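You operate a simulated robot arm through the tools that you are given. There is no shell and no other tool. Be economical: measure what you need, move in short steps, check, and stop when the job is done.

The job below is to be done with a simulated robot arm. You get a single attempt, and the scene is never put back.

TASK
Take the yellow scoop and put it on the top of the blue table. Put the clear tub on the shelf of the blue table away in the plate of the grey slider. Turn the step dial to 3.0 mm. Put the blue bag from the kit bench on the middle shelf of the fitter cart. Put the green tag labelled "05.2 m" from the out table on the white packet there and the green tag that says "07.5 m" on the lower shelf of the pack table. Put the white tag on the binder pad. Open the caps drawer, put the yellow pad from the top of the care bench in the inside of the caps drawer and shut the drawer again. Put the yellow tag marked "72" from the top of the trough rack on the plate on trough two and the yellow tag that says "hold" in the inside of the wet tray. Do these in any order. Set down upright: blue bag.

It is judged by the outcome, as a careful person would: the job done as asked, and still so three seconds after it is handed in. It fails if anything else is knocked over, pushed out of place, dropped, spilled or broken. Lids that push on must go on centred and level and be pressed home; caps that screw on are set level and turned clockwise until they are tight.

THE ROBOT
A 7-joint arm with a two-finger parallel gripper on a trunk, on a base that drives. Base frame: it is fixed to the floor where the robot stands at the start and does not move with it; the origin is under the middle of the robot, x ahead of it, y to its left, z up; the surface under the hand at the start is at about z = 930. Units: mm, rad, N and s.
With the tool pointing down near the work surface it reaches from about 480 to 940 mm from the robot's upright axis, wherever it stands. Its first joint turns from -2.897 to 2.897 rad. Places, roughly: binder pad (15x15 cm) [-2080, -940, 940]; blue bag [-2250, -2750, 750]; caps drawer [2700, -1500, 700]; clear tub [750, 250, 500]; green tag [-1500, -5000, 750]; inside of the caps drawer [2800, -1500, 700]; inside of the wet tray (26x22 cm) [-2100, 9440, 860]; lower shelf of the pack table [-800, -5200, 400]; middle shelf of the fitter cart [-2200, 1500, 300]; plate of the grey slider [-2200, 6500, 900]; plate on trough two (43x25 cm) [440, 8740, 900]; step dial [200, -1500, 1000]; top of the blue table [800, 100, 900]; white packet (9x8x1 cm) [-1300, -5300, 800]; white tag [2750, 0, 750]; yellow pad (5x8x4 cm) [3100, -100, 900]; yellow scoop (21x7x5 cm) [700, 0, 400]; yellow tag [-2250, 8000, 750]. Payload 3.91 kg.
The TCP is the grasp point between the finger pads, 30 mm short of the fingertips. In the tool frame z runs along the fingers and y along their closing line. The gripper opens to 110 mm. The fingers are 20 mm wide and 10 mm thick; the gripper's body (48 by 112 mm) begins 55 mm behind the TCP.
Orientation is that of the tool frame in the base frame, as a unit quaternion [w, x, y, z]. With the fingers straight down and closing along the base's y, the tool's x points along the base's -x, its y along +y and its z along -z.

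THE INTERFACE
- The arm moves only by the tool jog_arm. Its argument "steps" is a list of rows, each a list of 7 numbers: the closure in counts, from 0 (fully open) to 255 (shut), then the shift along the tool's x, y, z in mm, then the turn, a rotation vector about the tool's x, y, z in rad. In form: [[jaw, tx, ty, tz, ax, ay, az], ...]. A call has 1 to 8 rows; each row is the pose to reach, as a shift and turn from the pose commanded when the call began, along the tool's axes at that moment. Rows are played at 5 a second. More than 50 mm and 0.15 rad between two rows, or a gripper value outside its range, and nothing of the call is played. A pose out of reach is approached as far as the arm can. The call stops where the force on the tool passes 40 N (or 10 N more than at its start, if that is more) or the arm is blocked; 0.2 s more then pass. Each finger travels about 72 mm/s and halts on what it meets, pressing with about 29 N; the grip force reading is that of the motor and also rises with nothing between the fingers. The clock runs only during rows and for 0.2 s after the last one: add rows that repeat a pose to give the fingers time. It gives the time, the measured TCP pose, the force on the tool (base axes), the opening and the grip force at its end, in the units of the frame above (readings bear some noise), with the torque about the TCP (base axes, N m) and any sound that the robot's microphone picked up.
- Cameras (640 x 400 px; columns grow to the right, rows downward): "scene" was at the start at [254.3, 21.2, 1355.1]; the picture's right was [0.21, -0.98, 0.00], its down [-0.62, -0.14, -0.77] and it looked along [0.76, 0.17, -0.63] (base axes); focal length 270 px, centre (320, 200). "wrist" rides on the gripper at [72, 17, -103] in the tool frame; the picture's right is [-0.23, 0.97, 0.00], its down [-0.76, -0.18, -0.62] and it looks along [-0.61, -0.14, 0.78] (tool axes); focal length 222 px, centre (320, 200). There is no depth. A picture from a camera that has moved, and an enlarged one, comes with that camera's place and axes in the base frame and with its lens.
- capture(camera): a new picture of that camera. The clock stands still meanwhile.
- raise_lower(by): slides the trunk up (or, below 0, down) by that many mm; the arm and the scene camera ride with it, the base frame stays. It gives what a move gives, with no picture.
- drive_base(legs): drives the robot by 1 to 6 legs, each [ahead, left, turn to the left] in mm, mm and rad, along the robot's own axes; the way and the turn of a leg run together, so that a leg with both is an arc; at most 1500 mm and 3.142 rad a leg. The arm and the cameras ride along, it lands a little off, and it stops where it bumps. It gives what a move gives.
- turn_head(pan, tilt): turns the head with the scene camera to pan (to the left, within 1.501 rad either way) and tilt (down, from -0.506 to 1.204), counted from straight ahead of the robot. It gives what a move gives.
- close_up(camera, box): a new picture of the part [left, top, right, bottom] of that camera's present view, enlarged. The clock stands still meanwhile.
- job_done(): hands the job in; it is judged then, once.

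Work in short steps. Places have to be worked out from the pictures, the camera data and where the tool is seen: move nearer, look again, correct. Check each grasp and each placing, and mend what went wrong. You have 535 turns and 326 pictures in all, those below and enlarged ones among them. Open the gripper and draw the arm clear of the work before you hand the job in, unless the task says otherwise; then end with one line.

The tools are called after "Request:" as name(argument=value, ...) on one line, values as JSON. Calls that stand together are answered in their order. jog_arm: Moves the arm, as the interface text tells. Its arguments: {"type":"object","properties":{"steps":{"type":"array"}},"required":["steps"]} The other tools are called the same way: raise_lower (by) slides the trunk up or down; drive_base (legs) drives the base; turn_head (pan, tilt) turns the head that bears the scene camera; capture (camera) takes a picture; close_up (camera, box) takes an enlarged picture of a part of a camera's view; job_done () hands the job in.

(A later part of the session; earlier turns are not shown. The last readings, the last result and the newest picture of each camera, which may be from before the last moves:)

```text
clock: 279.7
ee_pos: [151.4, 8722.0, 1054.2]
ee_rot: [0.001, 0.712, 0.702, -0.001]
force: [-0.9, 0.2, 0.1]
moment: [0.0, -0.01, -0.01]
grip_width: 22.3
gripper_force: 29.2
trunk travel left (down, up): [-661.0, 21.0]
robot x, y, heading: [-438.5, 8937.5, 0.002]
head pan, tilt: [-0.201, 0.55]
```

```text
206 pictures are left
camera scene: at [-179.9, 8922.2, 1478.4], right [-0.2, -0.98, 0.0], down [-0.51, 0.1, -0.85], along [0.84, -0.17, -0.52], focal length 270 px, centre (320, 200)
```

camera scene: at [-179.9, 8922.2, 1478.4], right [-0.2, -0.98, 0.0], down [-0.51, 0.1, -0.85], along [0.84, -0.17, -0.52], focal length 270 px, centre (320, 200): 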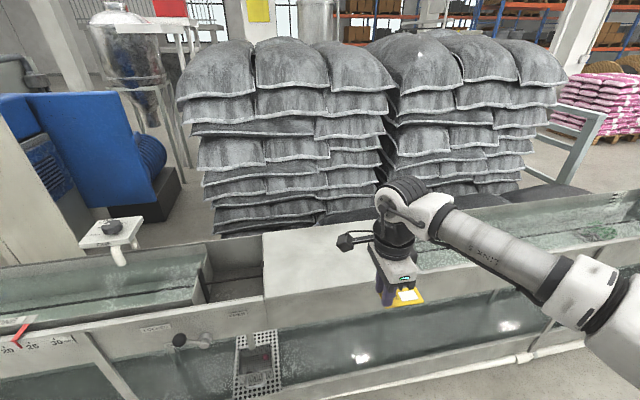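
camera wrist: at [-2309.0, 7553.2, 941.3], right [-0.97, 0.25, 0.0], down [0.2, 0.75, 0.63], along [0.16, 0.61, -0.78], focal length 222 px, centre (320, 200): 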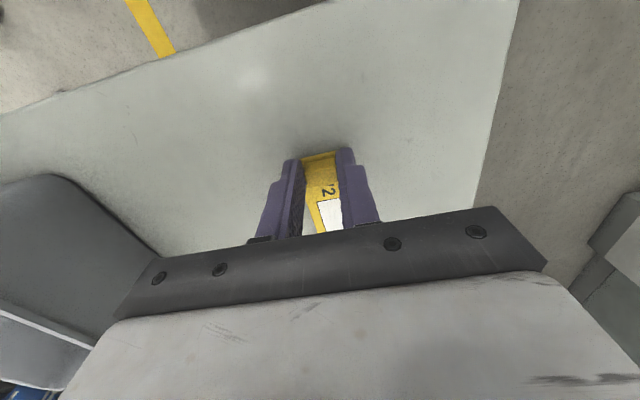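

I extend over the plate to about (400,8760), then lower.

Request:
jog_arm(steps=[[255, 8, 42, 0, 0, 0, 0], [255, 16, 84, 0, 0, 0, 0], [255, 24, 126, 0, 0, 0, 0], [255, 32, 168, 0, 0, 0, 0], [255, 38, 210, 0, 0, 0, 0], [255, 38, 249, 0, 0, 0, 0], [255, 38, 249, 40, 0, 0, 0], [255, 38, 249, 65, 0, 0, 0]])

Request:
capture(camera="wrist")

Request:
close_up(camera="scene", box=[240, 170, 480, 320])

```text
clock: 281.5
ee_pos: [402.1, 8755.7, 988.4]
ee_rot: [0.001, 0.712, 0.703, -0.001]
force: [0.2, -0.6, -0.6]
moment: [0.0, 0.04, 0.0]
grip_width: 22.4
gripper_force: 28.9
trunk travel left (down, up): [-661.0, 21.0]
robot x, y, heading: [-441.0, 8934.9, 0.002]
head pan, tilt: [-0.201, 0.55]
```

```text
205 pictures are left
camera wrist: at [419.4, 8827.5, 1090.0], right [0.97, -0.24, 0.0], down [-0.19, -0.76, 0.63], along [-0.15, -0.61, -0.78], focal length 222 px, centre (320, 200)
```

wrist: 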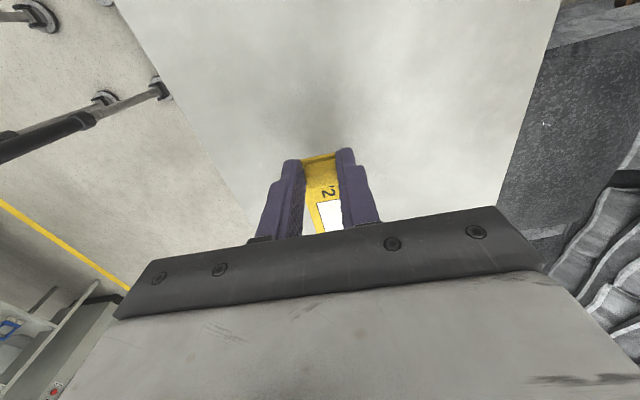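

```text
2.67 times, centred on (360, 245) of scene
camera zoom: at [-179.7, 8922.2, 1478.3], right [-0.2, -0.98, 0.0], down [-0.51, 0.1, -0.85], along [0.84, -0.17, -0.52], focal length 720 px, centre (213, 80)
```

zoom: 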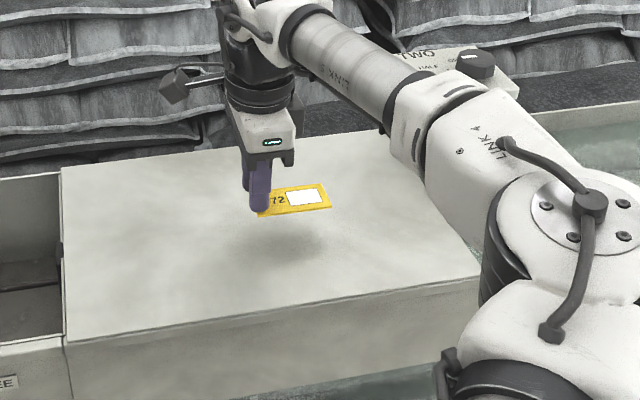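

Tag is over the plate with room all round. I lower until contact.

Request:
jog_arm(steps=[[255, 0, 0, 15, 0, 0, 0], [255, 0, 0, 30, 0, 0, 0], [255, 0, 0, 40, 0, 0, 0]])

Request:
jog_arm(steps=[[255, 0, 0, 3, 0, 0, 0], [255, 0, 0, 6, 0, 0, 0]])

```text
clock: 282.3
ee_pos: [401.2, 8756.8, 949.3]
ee_rot: [0.001, 0.711, 0.703, -0.001]
force: [0.3, 0.5, -0.3]
moment: [-0.02, 0.01, 0.0]
grip_width: 22.6
gripper_force: 28.5
trunk travel left (down, up): [-661.0, 21.0]
robot x, y, heading: [-438.9, 8936.6, 0.002]
head pan, tilt: [-0.201, 0.55]
```

```text
clock: 282.9
ee_pos: [400.2, 8756.6, 944.8]
ee_rot: [0.002, 0.712, 0.702, -0.001]
force: [-0.7, 1.0, 9.3]
moment: [-0.39, 0.07, -0.03]
grip_width: 22.4
gripper_force: 28.8
trunk travel left (down, up): [-661.0, 21.0]
robot x, y, heading: [-435.5, 8942.5, -0.0]
head pan, tilt: [-0.201, 0.55]
```

Contact at 945. I release and rise.

Request:
jog_arm(steps=[[230, 0, 0, 0, 0, 0, 0], [180, 0, 0, 0, 0, 0, 0], [140, 0, 0, 0, 0, 0, 0], [140, 0, 0, -40, 0, 0, 0], [140, 0, 0, -85, 0, 0, 0], [140, 0, 0, -120, 0, 0, 0]])

Request:
close_up(camera="scene", box=[240, 170, 480, 320])

```text
clock: 284.3
ee_pos: [402.4, 8755.9, 1063.0]
ee_rot: [0.002, 0.711, 0.703, -0.001]
force: [-0.4, 0.9, -0.9]
moment: [-0.02, 0.04, -0.02]
grip_width: 49.6
gripper_force: 0.1
trunk travel left (down, up): [-661.0, 21.0]
robot x, y, heading: [-441.4, 8936.4, 0.001]
head pan, tilt: [-0.201, 0.55]
```

```text
2.67 times, centred on (360, 245) of scene
camera zoom: at [-180.4, 8922.4, 1478.4], right [-0.2, -0.98, 0.0], down [-0.51, 0.1, -0.85], along [0.84, -0.17, -0.52], focal length 720 px, centre (213, 80)
```

zoom: 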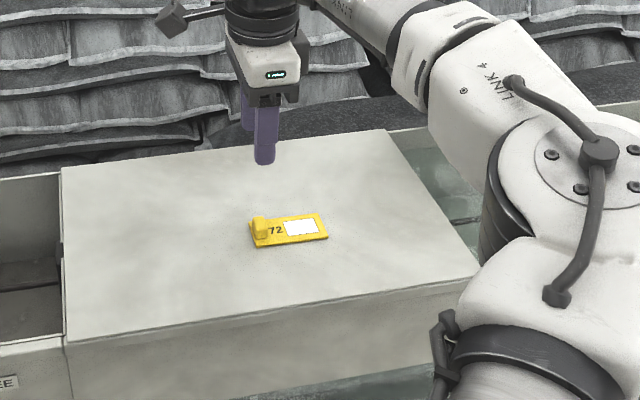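

72 is on the plate. I retract and drive south along the aisle toward the step dial.

Request:
jog_arm(steps=[[140, 0, -45, 0, 0, 0, 0], [140, 0, -90, 0, 0, 0, 0], [100, 0, -135, 0, 0, 0, 0], [100, 0, -180, 0, 0, 0, 0], [100, 0, -225, 0, 0, 0, 0], [100, 0, -270, 0, 0, 0, 0]])

Request:
drive_base(legs=[[-560, 0, 0], [0, 0, -1.57], [1500, 0, 0], [1500, 0, 0], [1500, 0, 0]])

Request:
drive_base(legs=[[1500, 0, 0], [1500, 0, 0], [1500, 0, 0]])

Request:
turn_head(pan=0.3, tilt=0.3)

Request:
capture(camera="scene")

```text
clock: 285.7
ee_pos: [133.3, 8761.5, 1062.1]
ee_rot: [0.001, 0.712, 0.702, -0.001]
force: [-0.9, -0.3, -0.1]
moment: [-0.01, -0.01, 0.03]
grip_width: 66.8
gripper_force: 0.1
trunk travel left (down, up): [-661.0, 21.0]
robot x, y, heading: [-437.5, 8938.7, -0.0]
head pan, tilt: [-0.201, 0.55]
```

```text
clock: 314.0
ee_pos: [-1008.8, 3852.1, 1060.8]
ee_rot: [0.0, 1.0, 0.017, -0.002]
force: [0.1, 0.6, 0.2]
moment: [0.01, -0.02, -0.01]
grip_width: 66.8
gripper_force: 0.0
trunk travel left (down, up): [-661.0, 21.0]
robot x, y, heading: [-858.9, 4430.6, -1.523]
head pan, tilt: [-0.201, 0.55]
```

```text
clock: 335.4
ee_pos: [-778.6, -635.4, 1061.7]
ee_rot: [0.0, 1.0, 0.018, -0.002]
force: [-0.1, 0.7, 1.1]
moment: [0.01, 0.0, -0.01]
grip_width: 66.7
gripper_force: 0.0
trunk travel left (down, up): [-661.0, 21.0]
robot x, y, heading: [-631.9, -56.8, -1.523]
head pan, tilt: [-0.201, 0.55]
```

```text
clock: 336.4
ee_pos: [-779.4, -635.6, 1060.3]
ee_rot: [0.001, 1.0, 0.017, -0.001]
force: [0.2, 0.1, -0.8]
moment: [-0.01, 0.01, 0.02]
grip_width: 66.9
gripper_force: 0.1
trunk travel left (down, up): [-661.0, 21.0]
robot x, y, heading: [-629.7, -56.6, -1.522]
head pan, tilt: [0.3, 0.3]
```

```text
202 pictures are left
camera scene: at [-590.2, -310.7, 1501.3], right [-0.94, -0.34, 0.0], down [-0.1, 0.28, -0.96], along [0.33, -0.9, -0.3], focal length 270 px, centre (320, 200)
```

scene: 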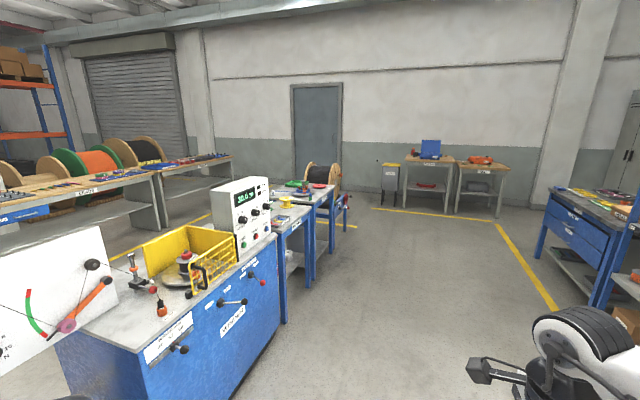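

I zoom on the console with the dials (around (245,220)).

Request:
close_up(camera="scene", box=[150, 160, 310, 290])

```text
3.08 times, centred on (230, 225) of scene
camera zoom: at [-590.2, -310.7, 1501.3], right [-0.94, -0.34, 0.0], down [-0.1, 0.28, -0.96], along [0.33, -0.9, -0.3], focal length 831 px, centre (597, 123)
```

zoom: 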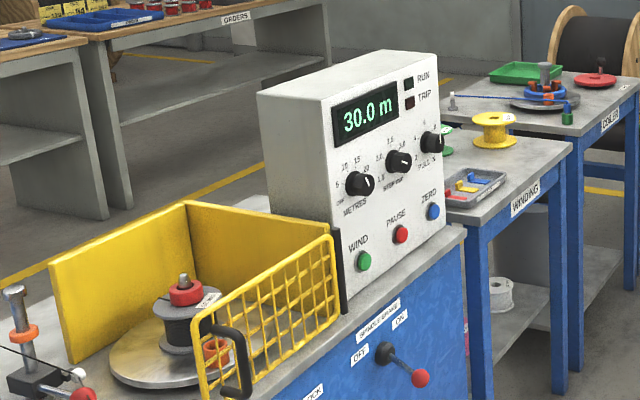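

The STEP dial is the middle one on the console facing −x, near (200,−1473,1008). I drive in front of it.

Request:
drive_base(legs=[[1150, 100, 0], [0, 0, 1.522]])

Request:
turn_head(pan=-0.1, tilt=0.4)

Request:
capture(camera="scene")

```text
clock: 346.0
ee_pos: [100.4, -1368.3, 1061.0]
ee_rot: [0.001, 0.712, 0.702, -0.002]
force: [0.4, -0.7, -0.6]
moment: [0.0, -0.02, 0.05]
grip_width: 66.8
gripper_force: 0.0
trunk travel left (down, up): [-661.0, 21.0]
robot x, y, heading: [-473.1, -1190.9, -0.004]
head pan, tilt: [0.3, 0.3]
```

```text
clock: 346.9
ee_pos: [100.9, -1368.7, 1061.8]
ee_rot: [0.001, 0.713, 0.701, -0.001]
force: [0.2, -0.6, 0.2]
moment: [-0.02, -0.01, 0.03]
grip_width: 67.0
gripper_force: 0.0
trunk travel left (down, up): [-661.0, 21.0]
robot x, y, heading: [-473.3, -1194.5, 0.001]
head pan, tilt: [-0.099, 0.4]
```

```text
200 pictures are left
camera scene: at [-207.9, -1197.5, 1492.1], right [-0.1, -1.0, 0.0], down [-0.39, 0.04, -0.92], along [0.92, -0.09, -0.39], focal length 270 px, centre (320, 200)
```

scene: 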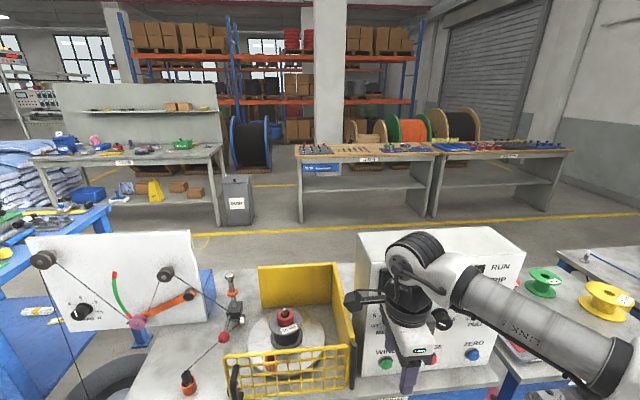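

I back away 350 mm, then tilt the tool to horizontal pointing +x.

Request:
drive_base(legs=[[-350, 0, 0]])

Request:
close_up(camera="scene", box=[300, 180, 460, 280])

Request:
jog_arm(steps=[[100, 0, 0, 0, -0.14, 0, 0], [100, 0, 0, 0, -0.28, 0, 0], [100, 0, 0, 0, -0.42, 0, 0], [100, 0, 0, 0, -0.56, 0, 0], [100, 0, 0, 0, -0.7, 0, 0], [100, 0, 0, 0, -0.84, 0, 0], [100, 0, 0, 0, -0.98, 0, 0], [100, 0, 0, 0, -1.12, 0, 0]])

Request:
jog_arm(steps=[[100, 0, 0, 0, -0.14, 0, 0], [100, 0, 0, 0, -0.28, 0, 0], [100, 0, 0, 0, -0.42, 0, 0], [100, 0, 0, 0, -0.45, 0, 0]])

Request:
capture(camera="scene")

```text
clock: 349.1
ee_pos: [-249.3, -1368.5, 1061.7]
ee_rot: [0.001, 0.713, 0.701, -0.001]
force: [0.1, -0.4, -0.2]
moment: [0.03, 0.0, 0.01]
grip_width: 66.8
gripper_force: 0.0
trunk travel left (down, up): [-661.0, 21.0]
robot x, y, heading: [-822.5, -1189.5, -0.002]
head pan, tilt: [-0.099, 0.4]
```

```text
4.00 times, centred on (380, 230) of scene
camera zoom: at [-558.1, -1197.7, 1492.2], right [-0.1, -0.99, 0.0], down [-0.39, 0.04, -0.92], along [0.92, -0.09, -0.39], focal length 1080 px, centre (80, 80)
```

zoom: 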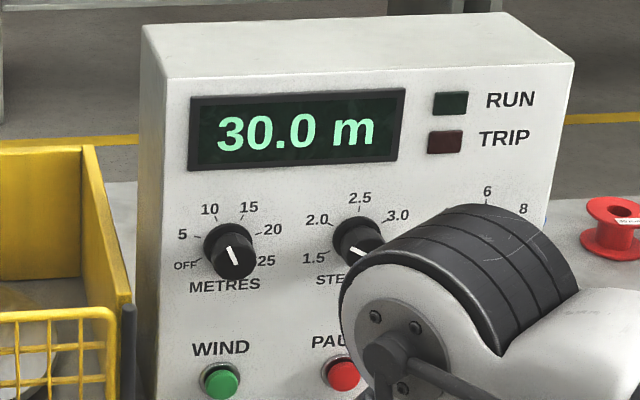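

```text
clock: 350.9
ee_pos: [-208.9, -1385.2, 1062.9]
ee_rot: [0.369, 0.586, 0.615, 0.376]
force: [0.7, 0.0, -0.3]
moment: [-0.02, -0.02, 0.02]
grip_width: 66.9
gripper_force: 0.1
out of reach, approached as far as the arm can: row 6, 7, 8
trunk travel left (down, up): [-661.0, 21.0]
robot x, y, heading: [-820.4, -1191.4, 0.003]
head pan, tilt: [-0.099, 0.4]
```

```text
clock: 351.6
ee_pos: [-185.2, -1345.3, 1061.4]
ee_rot: [0.418, 0.495, 0.589, 0.483]
force: [0.8, -0.1, -0.1]
moment: [-0.01, -0.02, 0.01]
grip_width: 67.1
gripper_force: 0.0
out of reach, approached as far as the arm can: row 1, 2
trunk travel left (down, up): [-661.0, 21.0]
robot x, y, heading: [-817.8, -1194.2, 0.003]
head pan, tilt: [-0.099, 0.4]
stopped in row 3: the arm was blocked; the commanded pose is now the measured one
```

```text
198 pictures are left
camera scene: at [-557.4, -1197.6, 1492.1], right [-0.1, -0.99, 0.0], down [-0.39, 0.04, -0.92], along [0.92, -0.09, -0.39], focal length 270 px, centre (320, 200)
```

scene: 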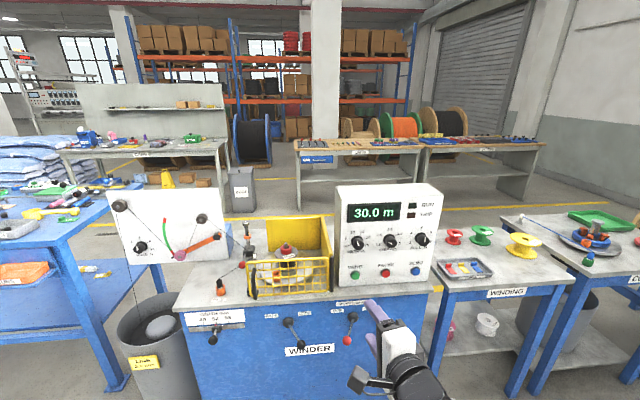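

The tool is nearly horizontal now, and the dials are in full view. I zoom on them.

Request:
close_up(camera="scene", box=[340, 215, 440, 285])

```text
5.71 times, centred on (390, 250) of scene
camera zoom: at [-557.4, -1197.6, 1492.1], right [-0.1, -0.99, 0.0], down [-0.39, 0.04, -0.92], along [0.92, -0.09, -0.39], focal length 1543 px, centre (-80, -86)
```

zoom: 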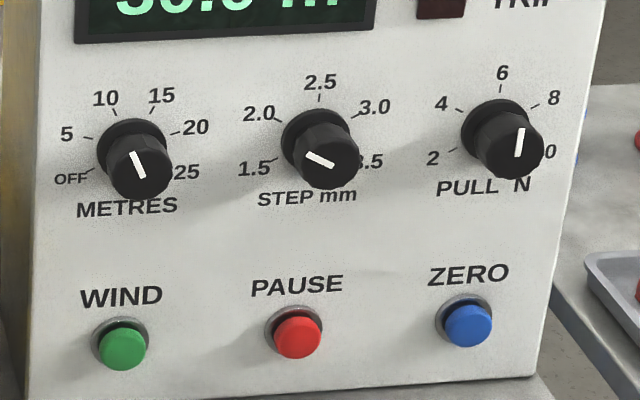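

STEP points at 2.0; 3.0 is ~120° clockwise. The knob is at about (235,−1525,980). I extend the hand forward and square the tool to point along +x.

Request:
jog_arm(steps=[[100, 0, 0, 40, 0, 0, 0], [100, 0, 0, 80, 0, 0, 0], [100, 0, 0, 110, -0.05, -0.04, 0.01], [100, 0, 0, 130, -0.1, -0.08, 0.02], [100, 0, 0, 150, -0.15, -0.12, 0.03], [100, 0, 0, 150, -0.18, -0.157, 0.03]])

Request:
capture(camera="scene")

```text
clock: 353.0
ee_pos: [-39.0, -1321.0, 1033.1]
ee_rot: [0.5, 0.501, 0.501, 0.498]
force: [-0.2, 0.4, -0.1]
moment: [0.0, 0.04, 0.0]
grip_width: 66.8
gripper_force: 0.0
trunk travel left (down, up): [-661.0, 21.0]
robot x, y, heading: [-824.8, -1191.1, 0.002]
head pan, tilt: [-0.099, 0.4]
```

```text
196 pictures are left
camera scene: at [-557.5, -1197.5, 1492.1], right [-0.1, -0.99, 0.0], down [-0.39, 0.04, -0.92], along [0.92, -0.09, -0.39], focal length 270 px, centre (320, 200)
```

scene: 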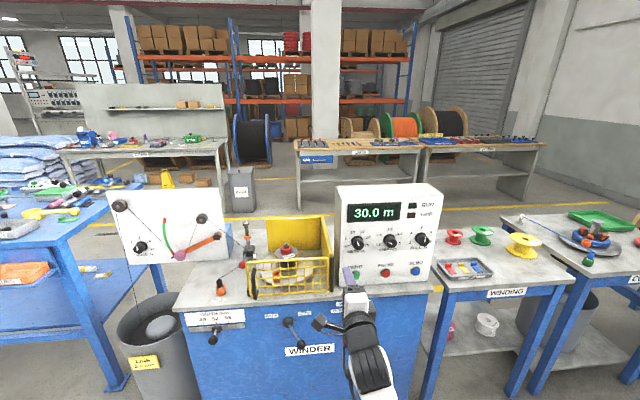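

Tool points exactly +x. I strafe right then forward with the base, and lower to the knob's height.

Request:
drive_base(legs=[[0, -204, 0], [150, 0, 0]])

Request:
jog_arm(steps=[[100, 0, -26, 0, 0, 0, 0], [100, 0, -52, 0, 0, 0, 0]])

Request:
capture(camera="wrist")

Request:
capture(camera="scene")

```text
clock: 356.1
ee_pos: [111.2, -1527.9, 1032.2]
ee_rot: [0.498, 0.501, 0.502, 0.498]
force: [0.0, 0.2, -0.5]
moment: [-0.02, -0.02, 0.02]
grip_width: 66.8
gripper_force: 0.1
trunk travel left (down, up): [-661.0, 21.0]
robot x, y, heading: [-671.0, -1394.5, -0.003]
head pan, tilt: [-0.099, 0.4]
```

```text
clock: 356.8
ee_pos: [109.7, -1528.2, 980.2]
ee_rot: [0.498, 0.501, 0.502, 0.499]
force: [-0.2, 0.3, -0.7]
moment: [0.03, 0.0, -0.02]
grip_width: 67.1
gripper_force: 0.0
trunk travel left (down, up): [-661.0, 21.0]
robot x, y, heading: [-669.7, -1398.6, -0.005]
head pan, tilt: [-0.099, 0.4]
```

```text
195 pictures are left
camera wrist: at [6.7, -1456.6, 997.5], right [0.0, -0.22, 0.97], down [-0.62, -0.76, -0.17], along [0.78, -0.61, -0.14], focal length 222 px, centre (320, 200)
```

wrist: 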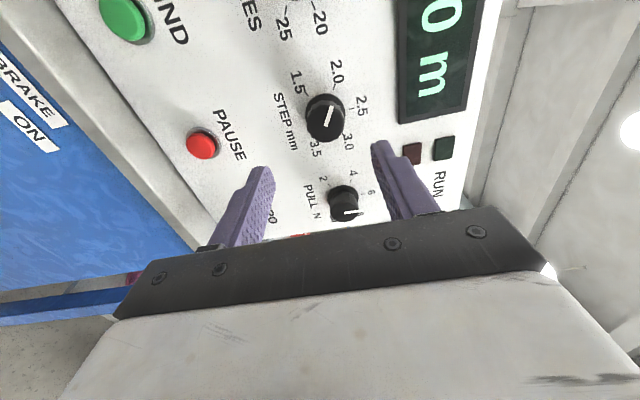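

```text
194 pictures are left
camera scene: at [-409.3, -1403.7, 1492.1], right [-0.1, -0.99, 0.0], down [-0.39, 0.04, -0.92], along [0.92, -0.09, -0.39], focal length 270 px, centre (320, 200)
```

scene: 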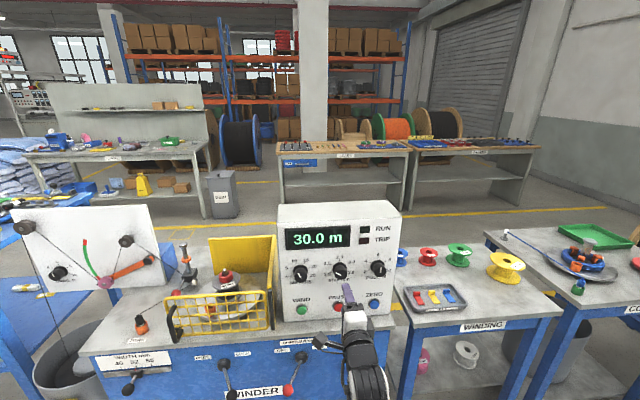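

The knob front refines to about (235,−1530,985). I approach to x≈195 with small corrections and look.

Request:
jog_arm(steps=[[100, -1, 2, 30, 0, 0, 0], [100, -2, 4, 60, 0, 0, 0], [100, -2, 5, 85, 0, 0, 0]])

Request:
capture(camera="wrist")

Request:
close_up(camera="scene", box=[280, 225, 400, 325])

```text
clock: 357.6
ee_pos: [193.8, -1527.8, 987.0]
ee_rot: [0.499, 0.502, 0.502, 0.498]
force: [0.5, -0.2, 0.9]
moment: [0.01, 0.02, -0.03]
grip_width: 67.0
gripper_force: 0.0
trunk travel left (down, up): [-661.0, 21.0]
robot x, y, heading: [-672.9, -1395.1, 0.001]
head pan, tilt: [-0.099, 0.4]
```

```text
193 pictures are left
camera wrist: at [90.8, -1457.2, 1002.5], right [0.01, -0.23, 0.97], down [-0.62, -0.76, -0.17], along [0.78, -0.61, -0.15], focal length 222 px, centre (320, 200)
```

wrist: 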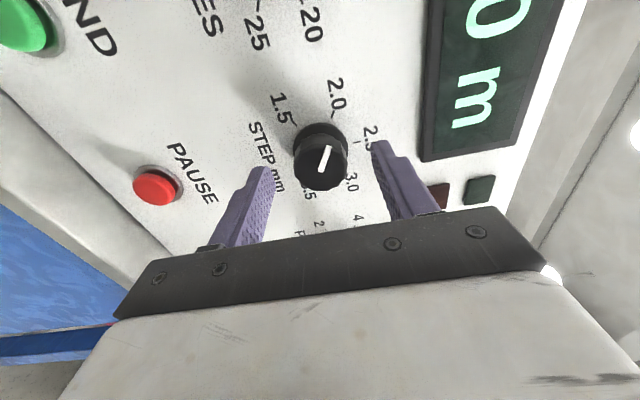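

```text
4.00 times, centred on (340, 275) of scene
camera zoom: at [-408.9, -1403.6, 1492.0], right [-0.1, -0.99, 0.0], down [-0.39, 0.04, -0.92], along [0.92, -0.09, -0.39], focal length 1080 px, centre (240, -100)
```

zoom: 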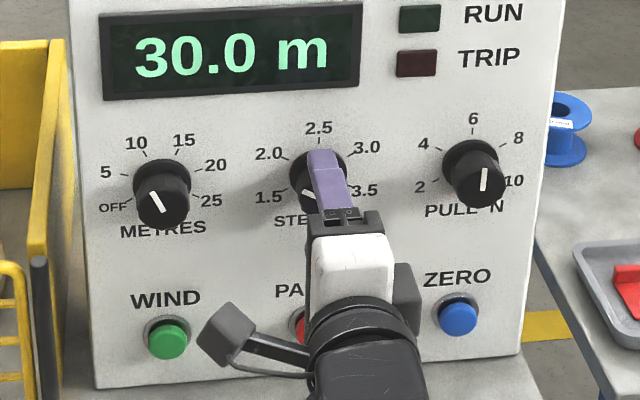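

Knob is between the finger planes. I advance 22 mm so the tips pass over the knob, watching force.

Request:
jog_arm(steps=[[100, -2, 0, 6, 0, 0, 0], [100, -2, 0, 12, 0, 0, 0], [100, -2, 0, 18, 0, 0, 0], [100, -2, 0, 22, 0, 0, 0]])

Request:
capture(camera="wrist")

```text
clock: 358.6
ee_pos: [214.7, -1531.6, 984.9]
ee_rot: [0.499, 0.501, 0.502, 0.498]
force: [0.4, 0.8, 0.6]
moment: [0.01, 0.01, 0.01]
grip_width: 66.9
gripper_force: 0.1
trunk travel left (down, up): [-661.0, 21.0]
robot x, y, heading: [-672.8, -1396.4, -0.002]
head pan, tilt: [-0.099, 0.4]
```

```text
191 pictures are left
camera wrist: at [112.3, -1460.0, 1001.8], right [0.01, -0.23, 0.97], down [-0.62, -0.76, -0.17], along [0.78, -0.61, -0.14], focal length 222 px, centre (320, 200)
```

wrist: 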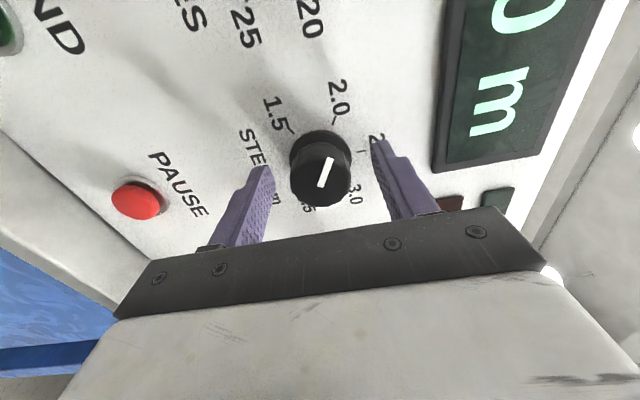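

I check lateral centring from the scene camera.

Request:
close_up(camera="scene", box=[305, 240, 375, 300])

```text
6.67 times, centred on (340, 270) of scene
camera zoom: at [-409.2, -1403.7, 1492.1], right [-0.1, -0.99, 0.0], down [-0.39, 0.04, -0.92], along [0.92, -0.09, -0.39], focal length 1800 px, centre (187, -267)
```

zoom: 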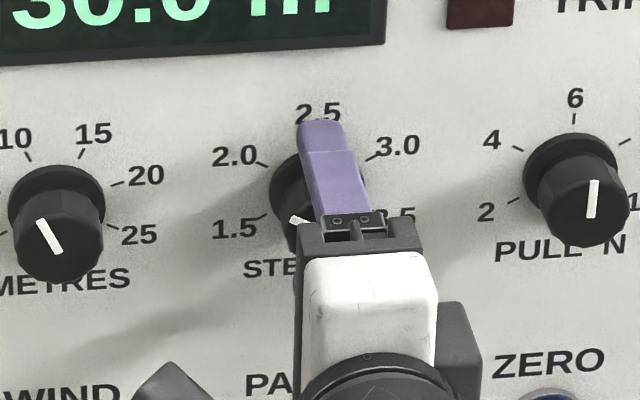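

Fingers are within ~2 mm of the knob's centre. I shift +2 mm y and close on the knob.

Request:
jog_arm(steps=[[130, 2, 0, 0, 0, 0, 0], [170, 2, 0, 0, 0, 0, 0], [210, 2, 0, 0, 0, 0, 0], [255, 2, 0, 0, 0, 0, 0], [255, 2, 0, 0, 0, 0, 0]])

Request:
capture(camera="wrist")

```text
clock: 359.8
ee_pos: [216.1, -1530.6, 985.3]
ee_rot: [0.499, 0.501, 0.501, 0.499]
force: [1.3, -0.6, -1.7]
moment: [0.02, -0.44, -0.18]
grip_width: 37.6
gripper_force: 44.9
trunk travel left (down, up): [-661.0, 21.0]
robot x, y, heading: [-671.8, -1400.1, -0.003]
head pan, tilt: [-0.099, 0.4]
```

```text
189 pictures are left
camera wrist: at [111.9, -1458.3, 1001.6], right [0.01, -0.23, 0.97], down [-0.63, -0.76, -0.17], along [0.78, -0.61, -0.15], focal length 222 px, centre (320, 200)
```

wrist: 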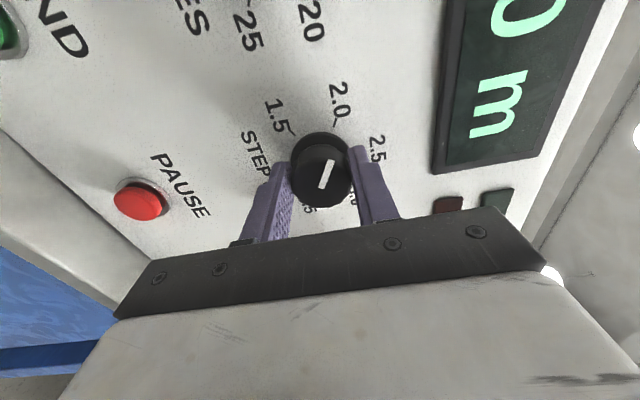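

Gripped well (37.6 mm). I turn clockwise by 0.9 rad and check.

Request:
jog_arm(steps=[[255, 0, 0, 0, 0, 0, 0.13], [255, 0, 0, 0, 0, 0, 0.26], [255, 0, 0, 0, 0, 0, 0.39], [255, 0, 0, 0, 0, 0, 0.52], [255, 0, 0, 0, 0, 0, 0.65], [255, 0, 0, 0, 0, 0, 0.78], [255, 0, 0, 0, 0, 0, 0.9]])

Request:
capture(camera="wrist")

Request:
close_up(camera="scene", box=[290, 220, 390, 310])

```text
clock: 361.4
ee_pos: [214.5, -1531.4, 987.3]
ee_rot: [0.234, 0.668, 0.232, 0.667]
force: [13.7, -8.4, 14.2]
moment: [-0.07, 0.2, -0.34]
grip_width: 37.2
gripper_force: 45.3
trunk travel left (down, up): [-661.0, 21.0]
robot x, y, heading: [-673.0, -1396.0, -0.002]
head pan, tilt: [-0.099, 0.4]
```

```text
188 pictures are left
camera wrist: at [111.9, -1500.2, 1054.4], right [0.0, -0.9, 0.43], down [-0.63, -0.33, -0.71], along [0.78, -0.27, -0.56], focal length 222 px, centre (320, 200)
```

wrist: 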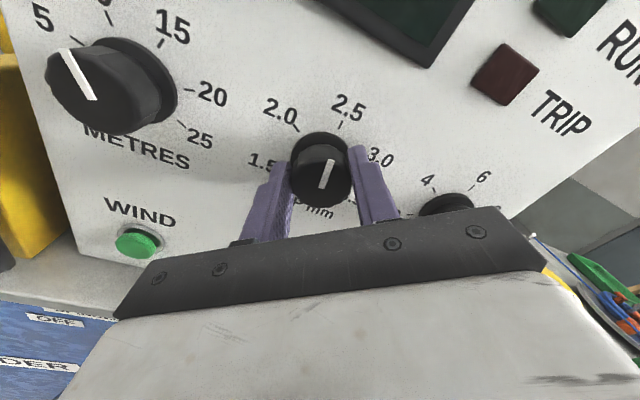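

```text
4.44 times, centred on (340, 265) of scene
camera zoom: at [-409.6, -1404.4, 1492.3], right [-0.1, -0.99, 0.0], down [-0.39, 0.04, -0.92], along [0.92, -0.09, -0.39], focal length 1200 px, centre (231, -89)
```

zoom: 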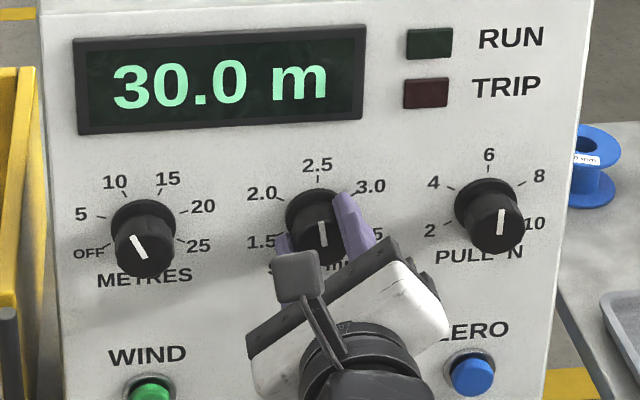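

The knob follows (pointer almost at 2.5). I continue clockwise another 0.6 rad.

Request:
jog_arm(steps=[[255, 0, 0, 0.5, 0, 0, 0.12], [255, 0, 0, 1, 0, 0, 0.25], [255, 0, 0, 1, 0, 0, 0.38], [255, 0, 0, 1, 0, 0, 0.5], [255, 0, 0, 1, 0, 0, 0.6]])

Request:
close_up(camera="scene", box=[290, 220, 390, 310])

```text
clock: 362.6
ee_pos: [214.5, -1534.0, 988.9]
ee_rot: [0.026, 0.707, 0.024, 0.707]
force: [6.8, -20.9, 21.9]
moment: [-0.06, 0.46, 0.04]
grip_width: 37.3
gripper_force: 44.5
trunk travel left (down, up): [-661.0, 21.0]
robot x, y, heading: [-672.4, -1394.0, -0.003]
head pan, tilt: [-0.099, 0.4]
```

```text
4.44 times, centred on (340, 265) of scene
camera zoom: at [-411.1, -1405.5, 1492.6], right [-0.1, -0.99, 0.0], down [-0.39, 0.04, -0.92], along [0.92, -0.09, -0.39], focal length 1200 px, centre (231, -89)
```

zoom: 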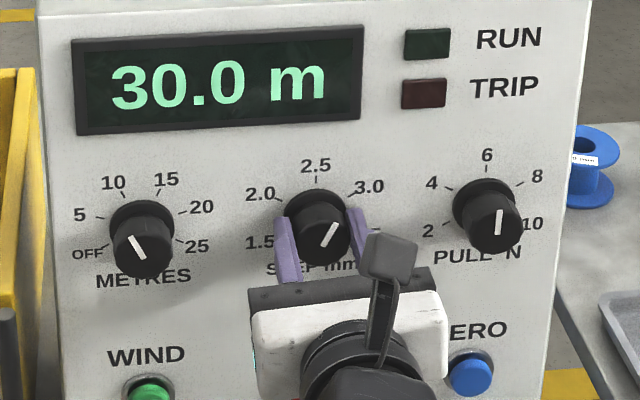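

Pointer at ~30°; side forces are building from slight off-centre. I open, recentre by (−3 y, +3 z) and regrip.

Request:
jog_arm(steps=[[200, 0, 0, 0, 0, 0, 0], [130, 0, 0, 0, 0, 0, 0], [130, 2, 2, 0, 0, 0, 0], [180, 2, 2, 0, 0, 0, 0], [230, 2, 2, 0, 0, 0, 0], [255, 2, 2, 0, 0, 0, 0], [255, 2, 2, 0, 0, 0, 0]])

Request:
close_up(camera="scene", box=[290, 220, 390, 310])

```text
clock: 364.1
ee_pos: [216.6, -1534.6, 984.9]
ee_rot: [0.027, 0.709, 0.024, 0.704]
force: [1.1, -13.9, -3.9]
moment: [-0.03, 0.32, 0.34]
grip_width: 37.7
gripper_force: 45.2
trunk travel left (down, up): [-661.0, 21.0]
robot x, y, heading: [-673.3, -1395.0, -0.007]
head pan, tilt: [-0.099, 0.4]
```

```text
4.44 times, centred on (340, 265) of scene
camera zoom: at [-408.7, -1405.2, 1491.9], right [-0.1, -0.99, 0.0], down [-0.39, 0.04, -0.92], along [0.92, -0.09, -0.39], focal length 1200 px, centre (231, -89)
```

zoom: 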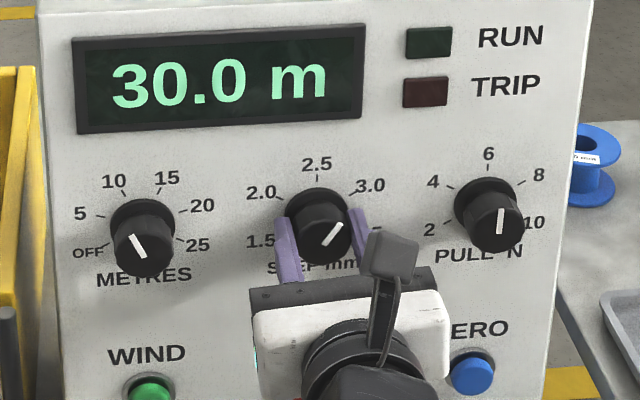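

Pointer at ~35°, target 60°. I turn a further 0.42 rad.

Request:
jog_arm(steps=[[255, 0, 1, 0, 0, 0, 0.1], [255, 0, 1, 0, 0, 0, 0.2], [255, 0, 1, 0, 0, 0, 0.3], [255, 0, 1, 0, 0, 0, 0.4], [255, 0, 1, 0, 0, 0, 0.42]])

Request:
close_up(camera="scene", box=[290, 220, 390, 310])

```text
clock: 365.4
ee_pos: [216.9, -1534.8, 985.5]
ee_rot: [-0.122, 0.699, -0.125, 0.694]
force: [-7.0, -14.9, -10.6]
moment: [0.05, 0.79, 0.65]
grip_width: 37.7
gripper_force: 44.5
trunk travel left (down, up): [-661.0, 21.0]
robot x, y, heading: [-671.3, -1393.5, -0.006]
head pan, tilt: [-0.099, 0.4]
```

```text
4.44 times, centred on (340, 265) of scene
camera zoom: at [-408.6, -1405.3, 1491.9], right [-0.1, -0.99, 0.0], down [-0.39, 0.04, -0.92], along [0.92, -0.09, -0.39], focal length 1200 px, centre (231, -89)
```

zoom: 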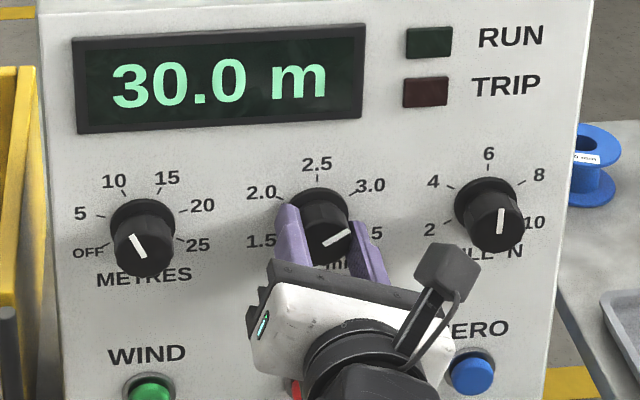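

Pointer ≈57°, near 3.0. I release and back off to view it.

Request:
jog_arm(steps=[[200, 0, 0, 0, 0, 0, 0], [130, 0, 0, 0, 0, 0, 0], [100, 0, 0, 0, 0, 0, 0], [100, 0, 0, -20, 0, 0, 0], [100, 0, 0, -50, 0, 0, 0], [100, 0, 0, -90, 0, 0, 0], [100, 0, -20, -120, 0, 0, 0]])

Request:
close_up(camera="scene", box=[305, 235, 375, 285])

Request:
capture(camera="wrist")

```text
clock: 366.9
ee_pos: [95.5, -1514.5, 996.5]
ee_rot: [-0.122, 0.698, -0.123, 0.695]
force: [-0.5, 0.0, -0.3]
moment: [0.01, 0.0, -0.02]
grip_width: 67.1
gripper_force: 0.0
trunk travel left (down, up): [-661.0, 21.0]
robot x, y, heading: [-670.3, -1396.3, -0.003]
head pan, tilt: [-0.099, 0.4]
```

```text
8.00 times, centred on (340, 260) of scene
camera zoom: at [-409.5, -1403.5, 1492.1], right [-0.1, -0.99, 0.0], down [-0.39, 0.04, -0.92], along [0.92, -0.09, -0.39], focal length 2160 px, centre (160, -280)
```

zoom: 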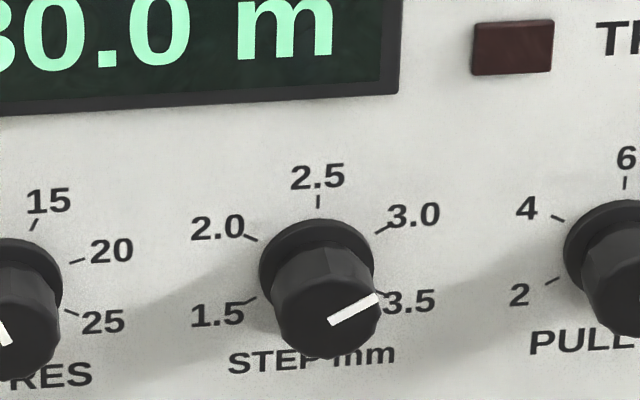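

```text
182 pictures are left
camera wrist: at [-7.2, -1555.2, 1058.3], right [0.0, -0.84, -0.55], down [-0.63, 0.43, -0.65], along [0.78, 0.34, -0.53], focal length 222 px, centre (320, 200)
```

wrist: 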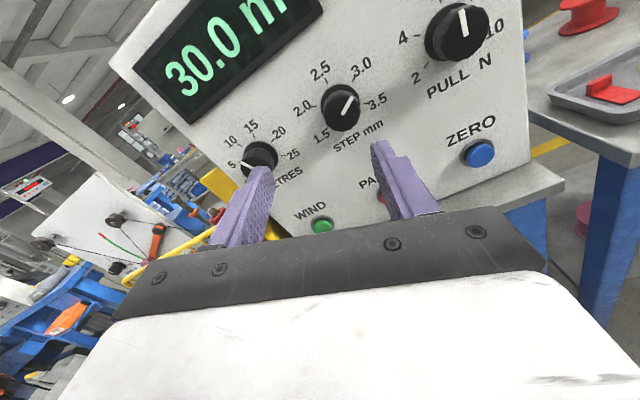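

STEP now points exactly along the 3.0 mark. I back off, roll the tool back, and bring it down to vertical again.

Request:
drive_base(legs=[[-250, 0, 0]])

Request:
jog_arm(steps=[[0, 0, 0, 0, 0, 0, -0.14], [0, 0, 0, 0, 0, 0, -0.28], [0, 0, 0, 0, 0, 0, -0.42], [0, 0, 0, 0, 0, 0, -0.56], [0, 0, 0, 0, 0, 0, -0.7], [0, 0, 0, 0, 0, 0, -0.84], [0, 0, 0, 0, 0, 0, -0.98], [0, 0, 0, 0, 0, 0, -1.12]])

Request:
jog_arm(steps=[[0, 0, 0, 0, 0, 0, -0.14], [0, 0, 0, 0, 0, 0, -0.28], [0, 0, 0, 0, 0, 0, -0.42], [0, 0, 0, 0, 0, 0, -0.56], [0, 0, 0, 0, 0, 0, -0.7], [0, 0, 0, 0, 0, 0, -0.8]])

Request:
jog_arm(steps=[[0, 0, 8, 0, 0.14, 0, 0], [0, 0, 16, 0, 0.28, 0, 0], [0, 0, 24, 0, 0.42, 0, 0], [0, 0, 32, 0, 0.56, 0, 0], [0, 0, 40, 0, 0.7, 0, 0], [0, 0, 48, -20, 0.84, 0, 0], [0, 0, 56, -40, 0.98, 0, 0], [0, 0, 60, -60, 1.12, 0, 0]])

Request:
jog_arm(steps=[[0, 0, 0, 0, 0.14, 0, 0], [0, 0, 0, 0, 0.28, 0, 0], [0, 0, 0, 0, 0.42, 0, 0], [0, 0, 0, 0, 0.45, 0, 0]])

```text
clock: 368.8
ee_pos: [-157.4, -1513.8, 996.6]
ee_rot: [-0.121, 0.698, -0.123, 0.695]
force: [-0.5, 0.1, -0.8]
moment: [0.01, 0.02, 0.02]
grip_width: 67.1
gripper_force: 0.0
trunk travel left (down, up): [-661.0, 21.0]
robot x, y, heading: [-926.7, -1395.2, -0.002]
head pan, tilt: [-0.099, 0.4]
```

```text
clock: 370.6
ee_pos: [-156.9, -1514.7, 996.0]
ee_rot: [0.267, 0.657, 0.267, 0.653]
force: [-0.4, 0.8, -0.3]
moment: [0.01, 0.0, 0.01]
grip_width: 110.2
gripper_force: 0.1
trunk travel left (down, up): [-661.0, 21.0]
robot x, y, heading: [-924.9, -1396.3, -0.004]
head pan, tilt: [-0.099, 0.4]
```

```text
clock: 372.0
ee_pos: [-156.2, -1514.0, 995.8]
ee_rot: [0.5, 0.5, 0.503, 0.497]
force: [0.2, -0.5, -0.6]
moment: [0.02, -0.02, -0.02]
grip_width: 110.1
gripper_force: 0.1
trunk travel left (down, up): [-661.0, 21.0]
robot x, y, heading: [-924.4, -1397.0, -0.001]
head pan, tilt: [-0.099, 0.4]
```

```text
clock: 373.8
ee_pos: [-217.3, -1514.0, 1053.4]
ee_rot: [0.156, 0.691, 0.689, 0.153]
force: [0.2, -0.1, 0.4]
moment: [0.0, 0.02, 0.01]
grip_width: 109.9
gripper_force: 0.0
trunk travel left (down, up): [-661.0, 21.0]
robot x, y, heading: [-926.4, -1399.9, -0.0]
head pan, tilt: [-0.099, 0.4]
```

```text
clock: 374.8
ee_pos: [-217.6, -1513.8, 1056.7]
ee_rot: [-0.001, 0.708, 0.707, -0.002]
force: [-0.2, 0.0, 0.1]
moment: [0.02, -0.01, 0.06]
grip_width: 110.1
gripper_force: 0.1
trunk travel left (down, up): [-661.0, 21.0]
robot x, y, heading: [-927.7, -1395.6, -0.006]
head pan, tilt: [-0.099, 0.4]
```

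Tool is vertical again. I retract a bit and drive south to the out table.

Request:
jog_arm(steps=[[0, 0, -40, 0, 0, 0, 0], [0, 0, -80, 0, 0, 0, 0], [0, 0, -110, 0, 0, 0, 0]])

Request:
drive_base(legs=[[0, 0, -1.565], [1400, -200, 0], [1200, -150, 0]])

Request:
turn_head(pan=0.0, tilt=0.45)

Request:
capture(camera="scene")

```text
clock: 375.6
ee_pos: [-327.2, -1517.2, 1056.6]
ee_rot: [-0.001, 0.708, 0.706, -0.003]
force: [-0.2, 0.4, 0.0]
moment: [0.01, -0.01, -0.02]
grip_width: 110.2
gripper_force: 0.1
trunk travel left (down, up): [-661.0, 21.0]
robot x, y, heading: [-926.2, -1394.1, -0.005]
head pan, tilt: [-0.099, 0.4]
```

```text
clock: 392.2
ee_pos: [-1316.3, -4603.3, 1055.6]
ee_rot: [-0.003, 1.0, 0.012, 0.0]
force: [-0.3, 0.1, 0.3]
moment: [0.02, -0.02, -0.02]
grip_width: 110.2
gripper_force: 0.1
trunk travel left (down, up): [-661.0, 21.0]
robot x, y, heading: [-1211.8, -4001.5, -1.546]
head pan, tilt: [-0.099, 0.4]
```

```text
clock: 392.9
ee_pos: [-1315.5, -4602.0, 1057.3]
ee_rot: [-0.003, 1.0, 0.013, -0.002]
force: [-0.1, 0.2, -0.3]
moment: [0.02, -0.01, -0.06]
grip_width: 109.7
gripper_force: 0.0
trunk travel left (down, up): [-661.0, 21.0]
robot x, y, heading: [-1210.2, -3997.3, -1.545]
head pan, tilt: [0.0, 0.45]
```

```text
181 pictures are left
camera scene: at [-1205.1, -4258.4, 1487.4], right [-1.0, -0.02, 0.0], down [-0.01, 0.43, -0.9], along [0.02, -0.9, -0.43], focal length 270 px, centre (320, 200)
```

scene: 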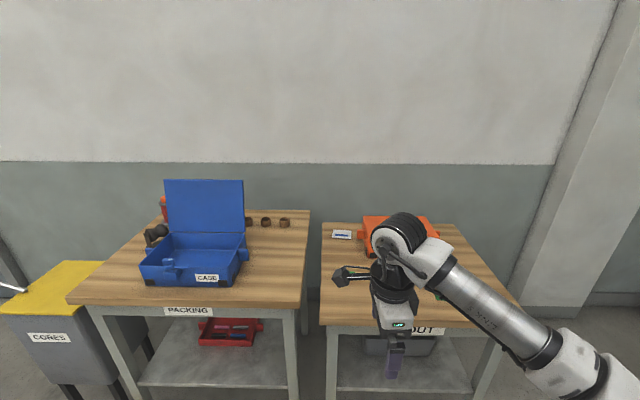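

I take a wrist picture and a close-up of the OUT table top.

Request:
capture(camera="wrist")

Request:
close_up(camera="scene", box=[310, 200, 500, 330])

```text
180 pictures are left
camera wrist: at [-1242.9, -4618.9, 1159.0], right [-0.2, -0.98, 0.0], down [-0.76, 0.16, 0.63], along [-0.61, 0.13, -0.78], focal length 222 px, centre (320, 200)
```

wrist: 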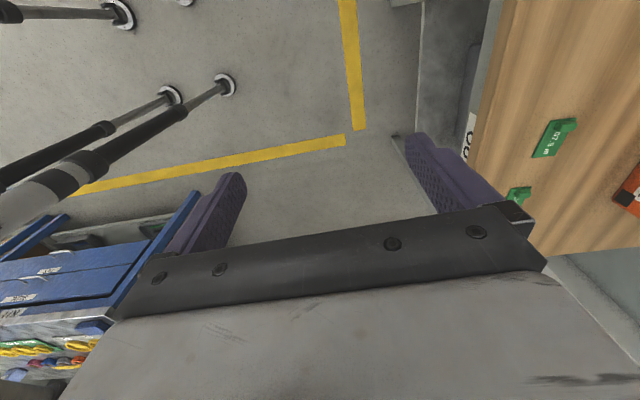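

```text
3.08 times, centred on (405, 265) of scene
camera zoom: at [-1205.1, -4258.4, 1487.4], right [-1.0, -0.02, 0.0], down [-0.01, 0.43, -0.9], along [0.02, -0.9, -0.43], focal length 831 px, centre (58, 0)
```

zoom: 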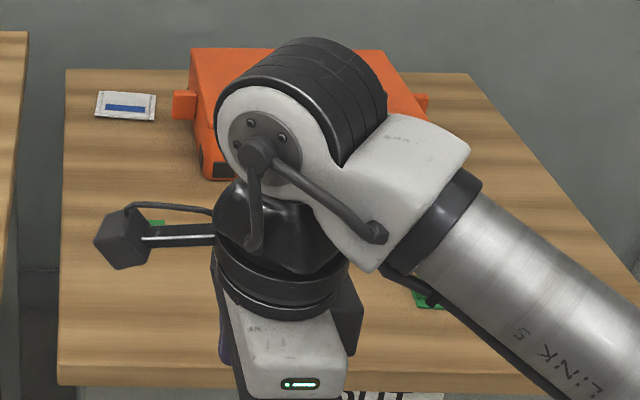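

I strafe left 350 mm to unblock the view of the OUT table.

Request:
drive_base(legs=[[0, 380, -0.02]])

Request:
turn_head(pan=-0.35, tilt=0.5)

Request:
capture(camera="scene")

Request:
close_up(camera="scene", box=[320, 190, 520, 320])

```text
clock: 396.4
ee_pos: [-941.0, -4593.5, 1056.4]
ee_rot: [-0.001, 1.0, 0.008, -0.001]
force: [-0.7, 0.2, 0.0]
moment: [0.04, 0.02, -0.03]
grip_width: 109.9
gripper_force: 0.1
trunk travel left (down, up): [-661.0, 21.0]
robot x, y, heading: [-834.9, -3988.6, -1.557]
head pan, tilt: [0.0, 0.45]
```

```text
clock: 397.2
ee_pos: [-939.7, -4594.6, 1056.9]
ee_rot: [-0.003, 1.0, 0.01, -0.001]
force: [-0.5, -0.4, -0.1]
moment: [0.03, 0.01, -0.01]
grip_width: 109.9
gripper_force: 0.1
trunk travel left (down, up): [-661.0, 21.0]
robot x, y, heading: [-830.6, -3989.4, -1.554]
head pan, tilt: [-0.351, 0.499]
```

```text
178 pictures are left
camera scene: at [-858.0, -4244.9, 1482.9], right [-0.95, 0.33, 0.0], down [0.16, 0.45, -0.88], along [-0.29, -0.83, -0.48], focal length 270 px, centre (320, 200)
```

scene: 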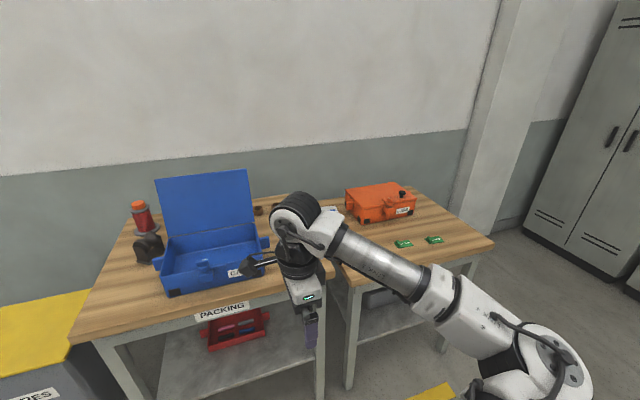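

```text
3.08 times, centred on (420, 255) of scene
camera zoom: at [-858.0, -4244.9, 1482.9], right [-0.95, 0.33, 0.0], down [0.16, 0.45, -0.88], along [-0.29, -0.83, -0.48], focal length 831 px, centre (12, 31)
```

zoom: 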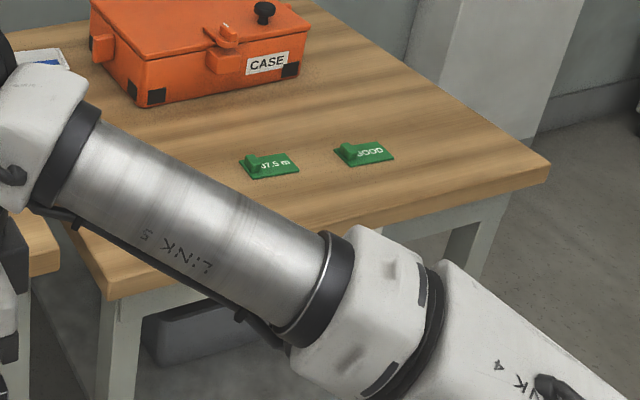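

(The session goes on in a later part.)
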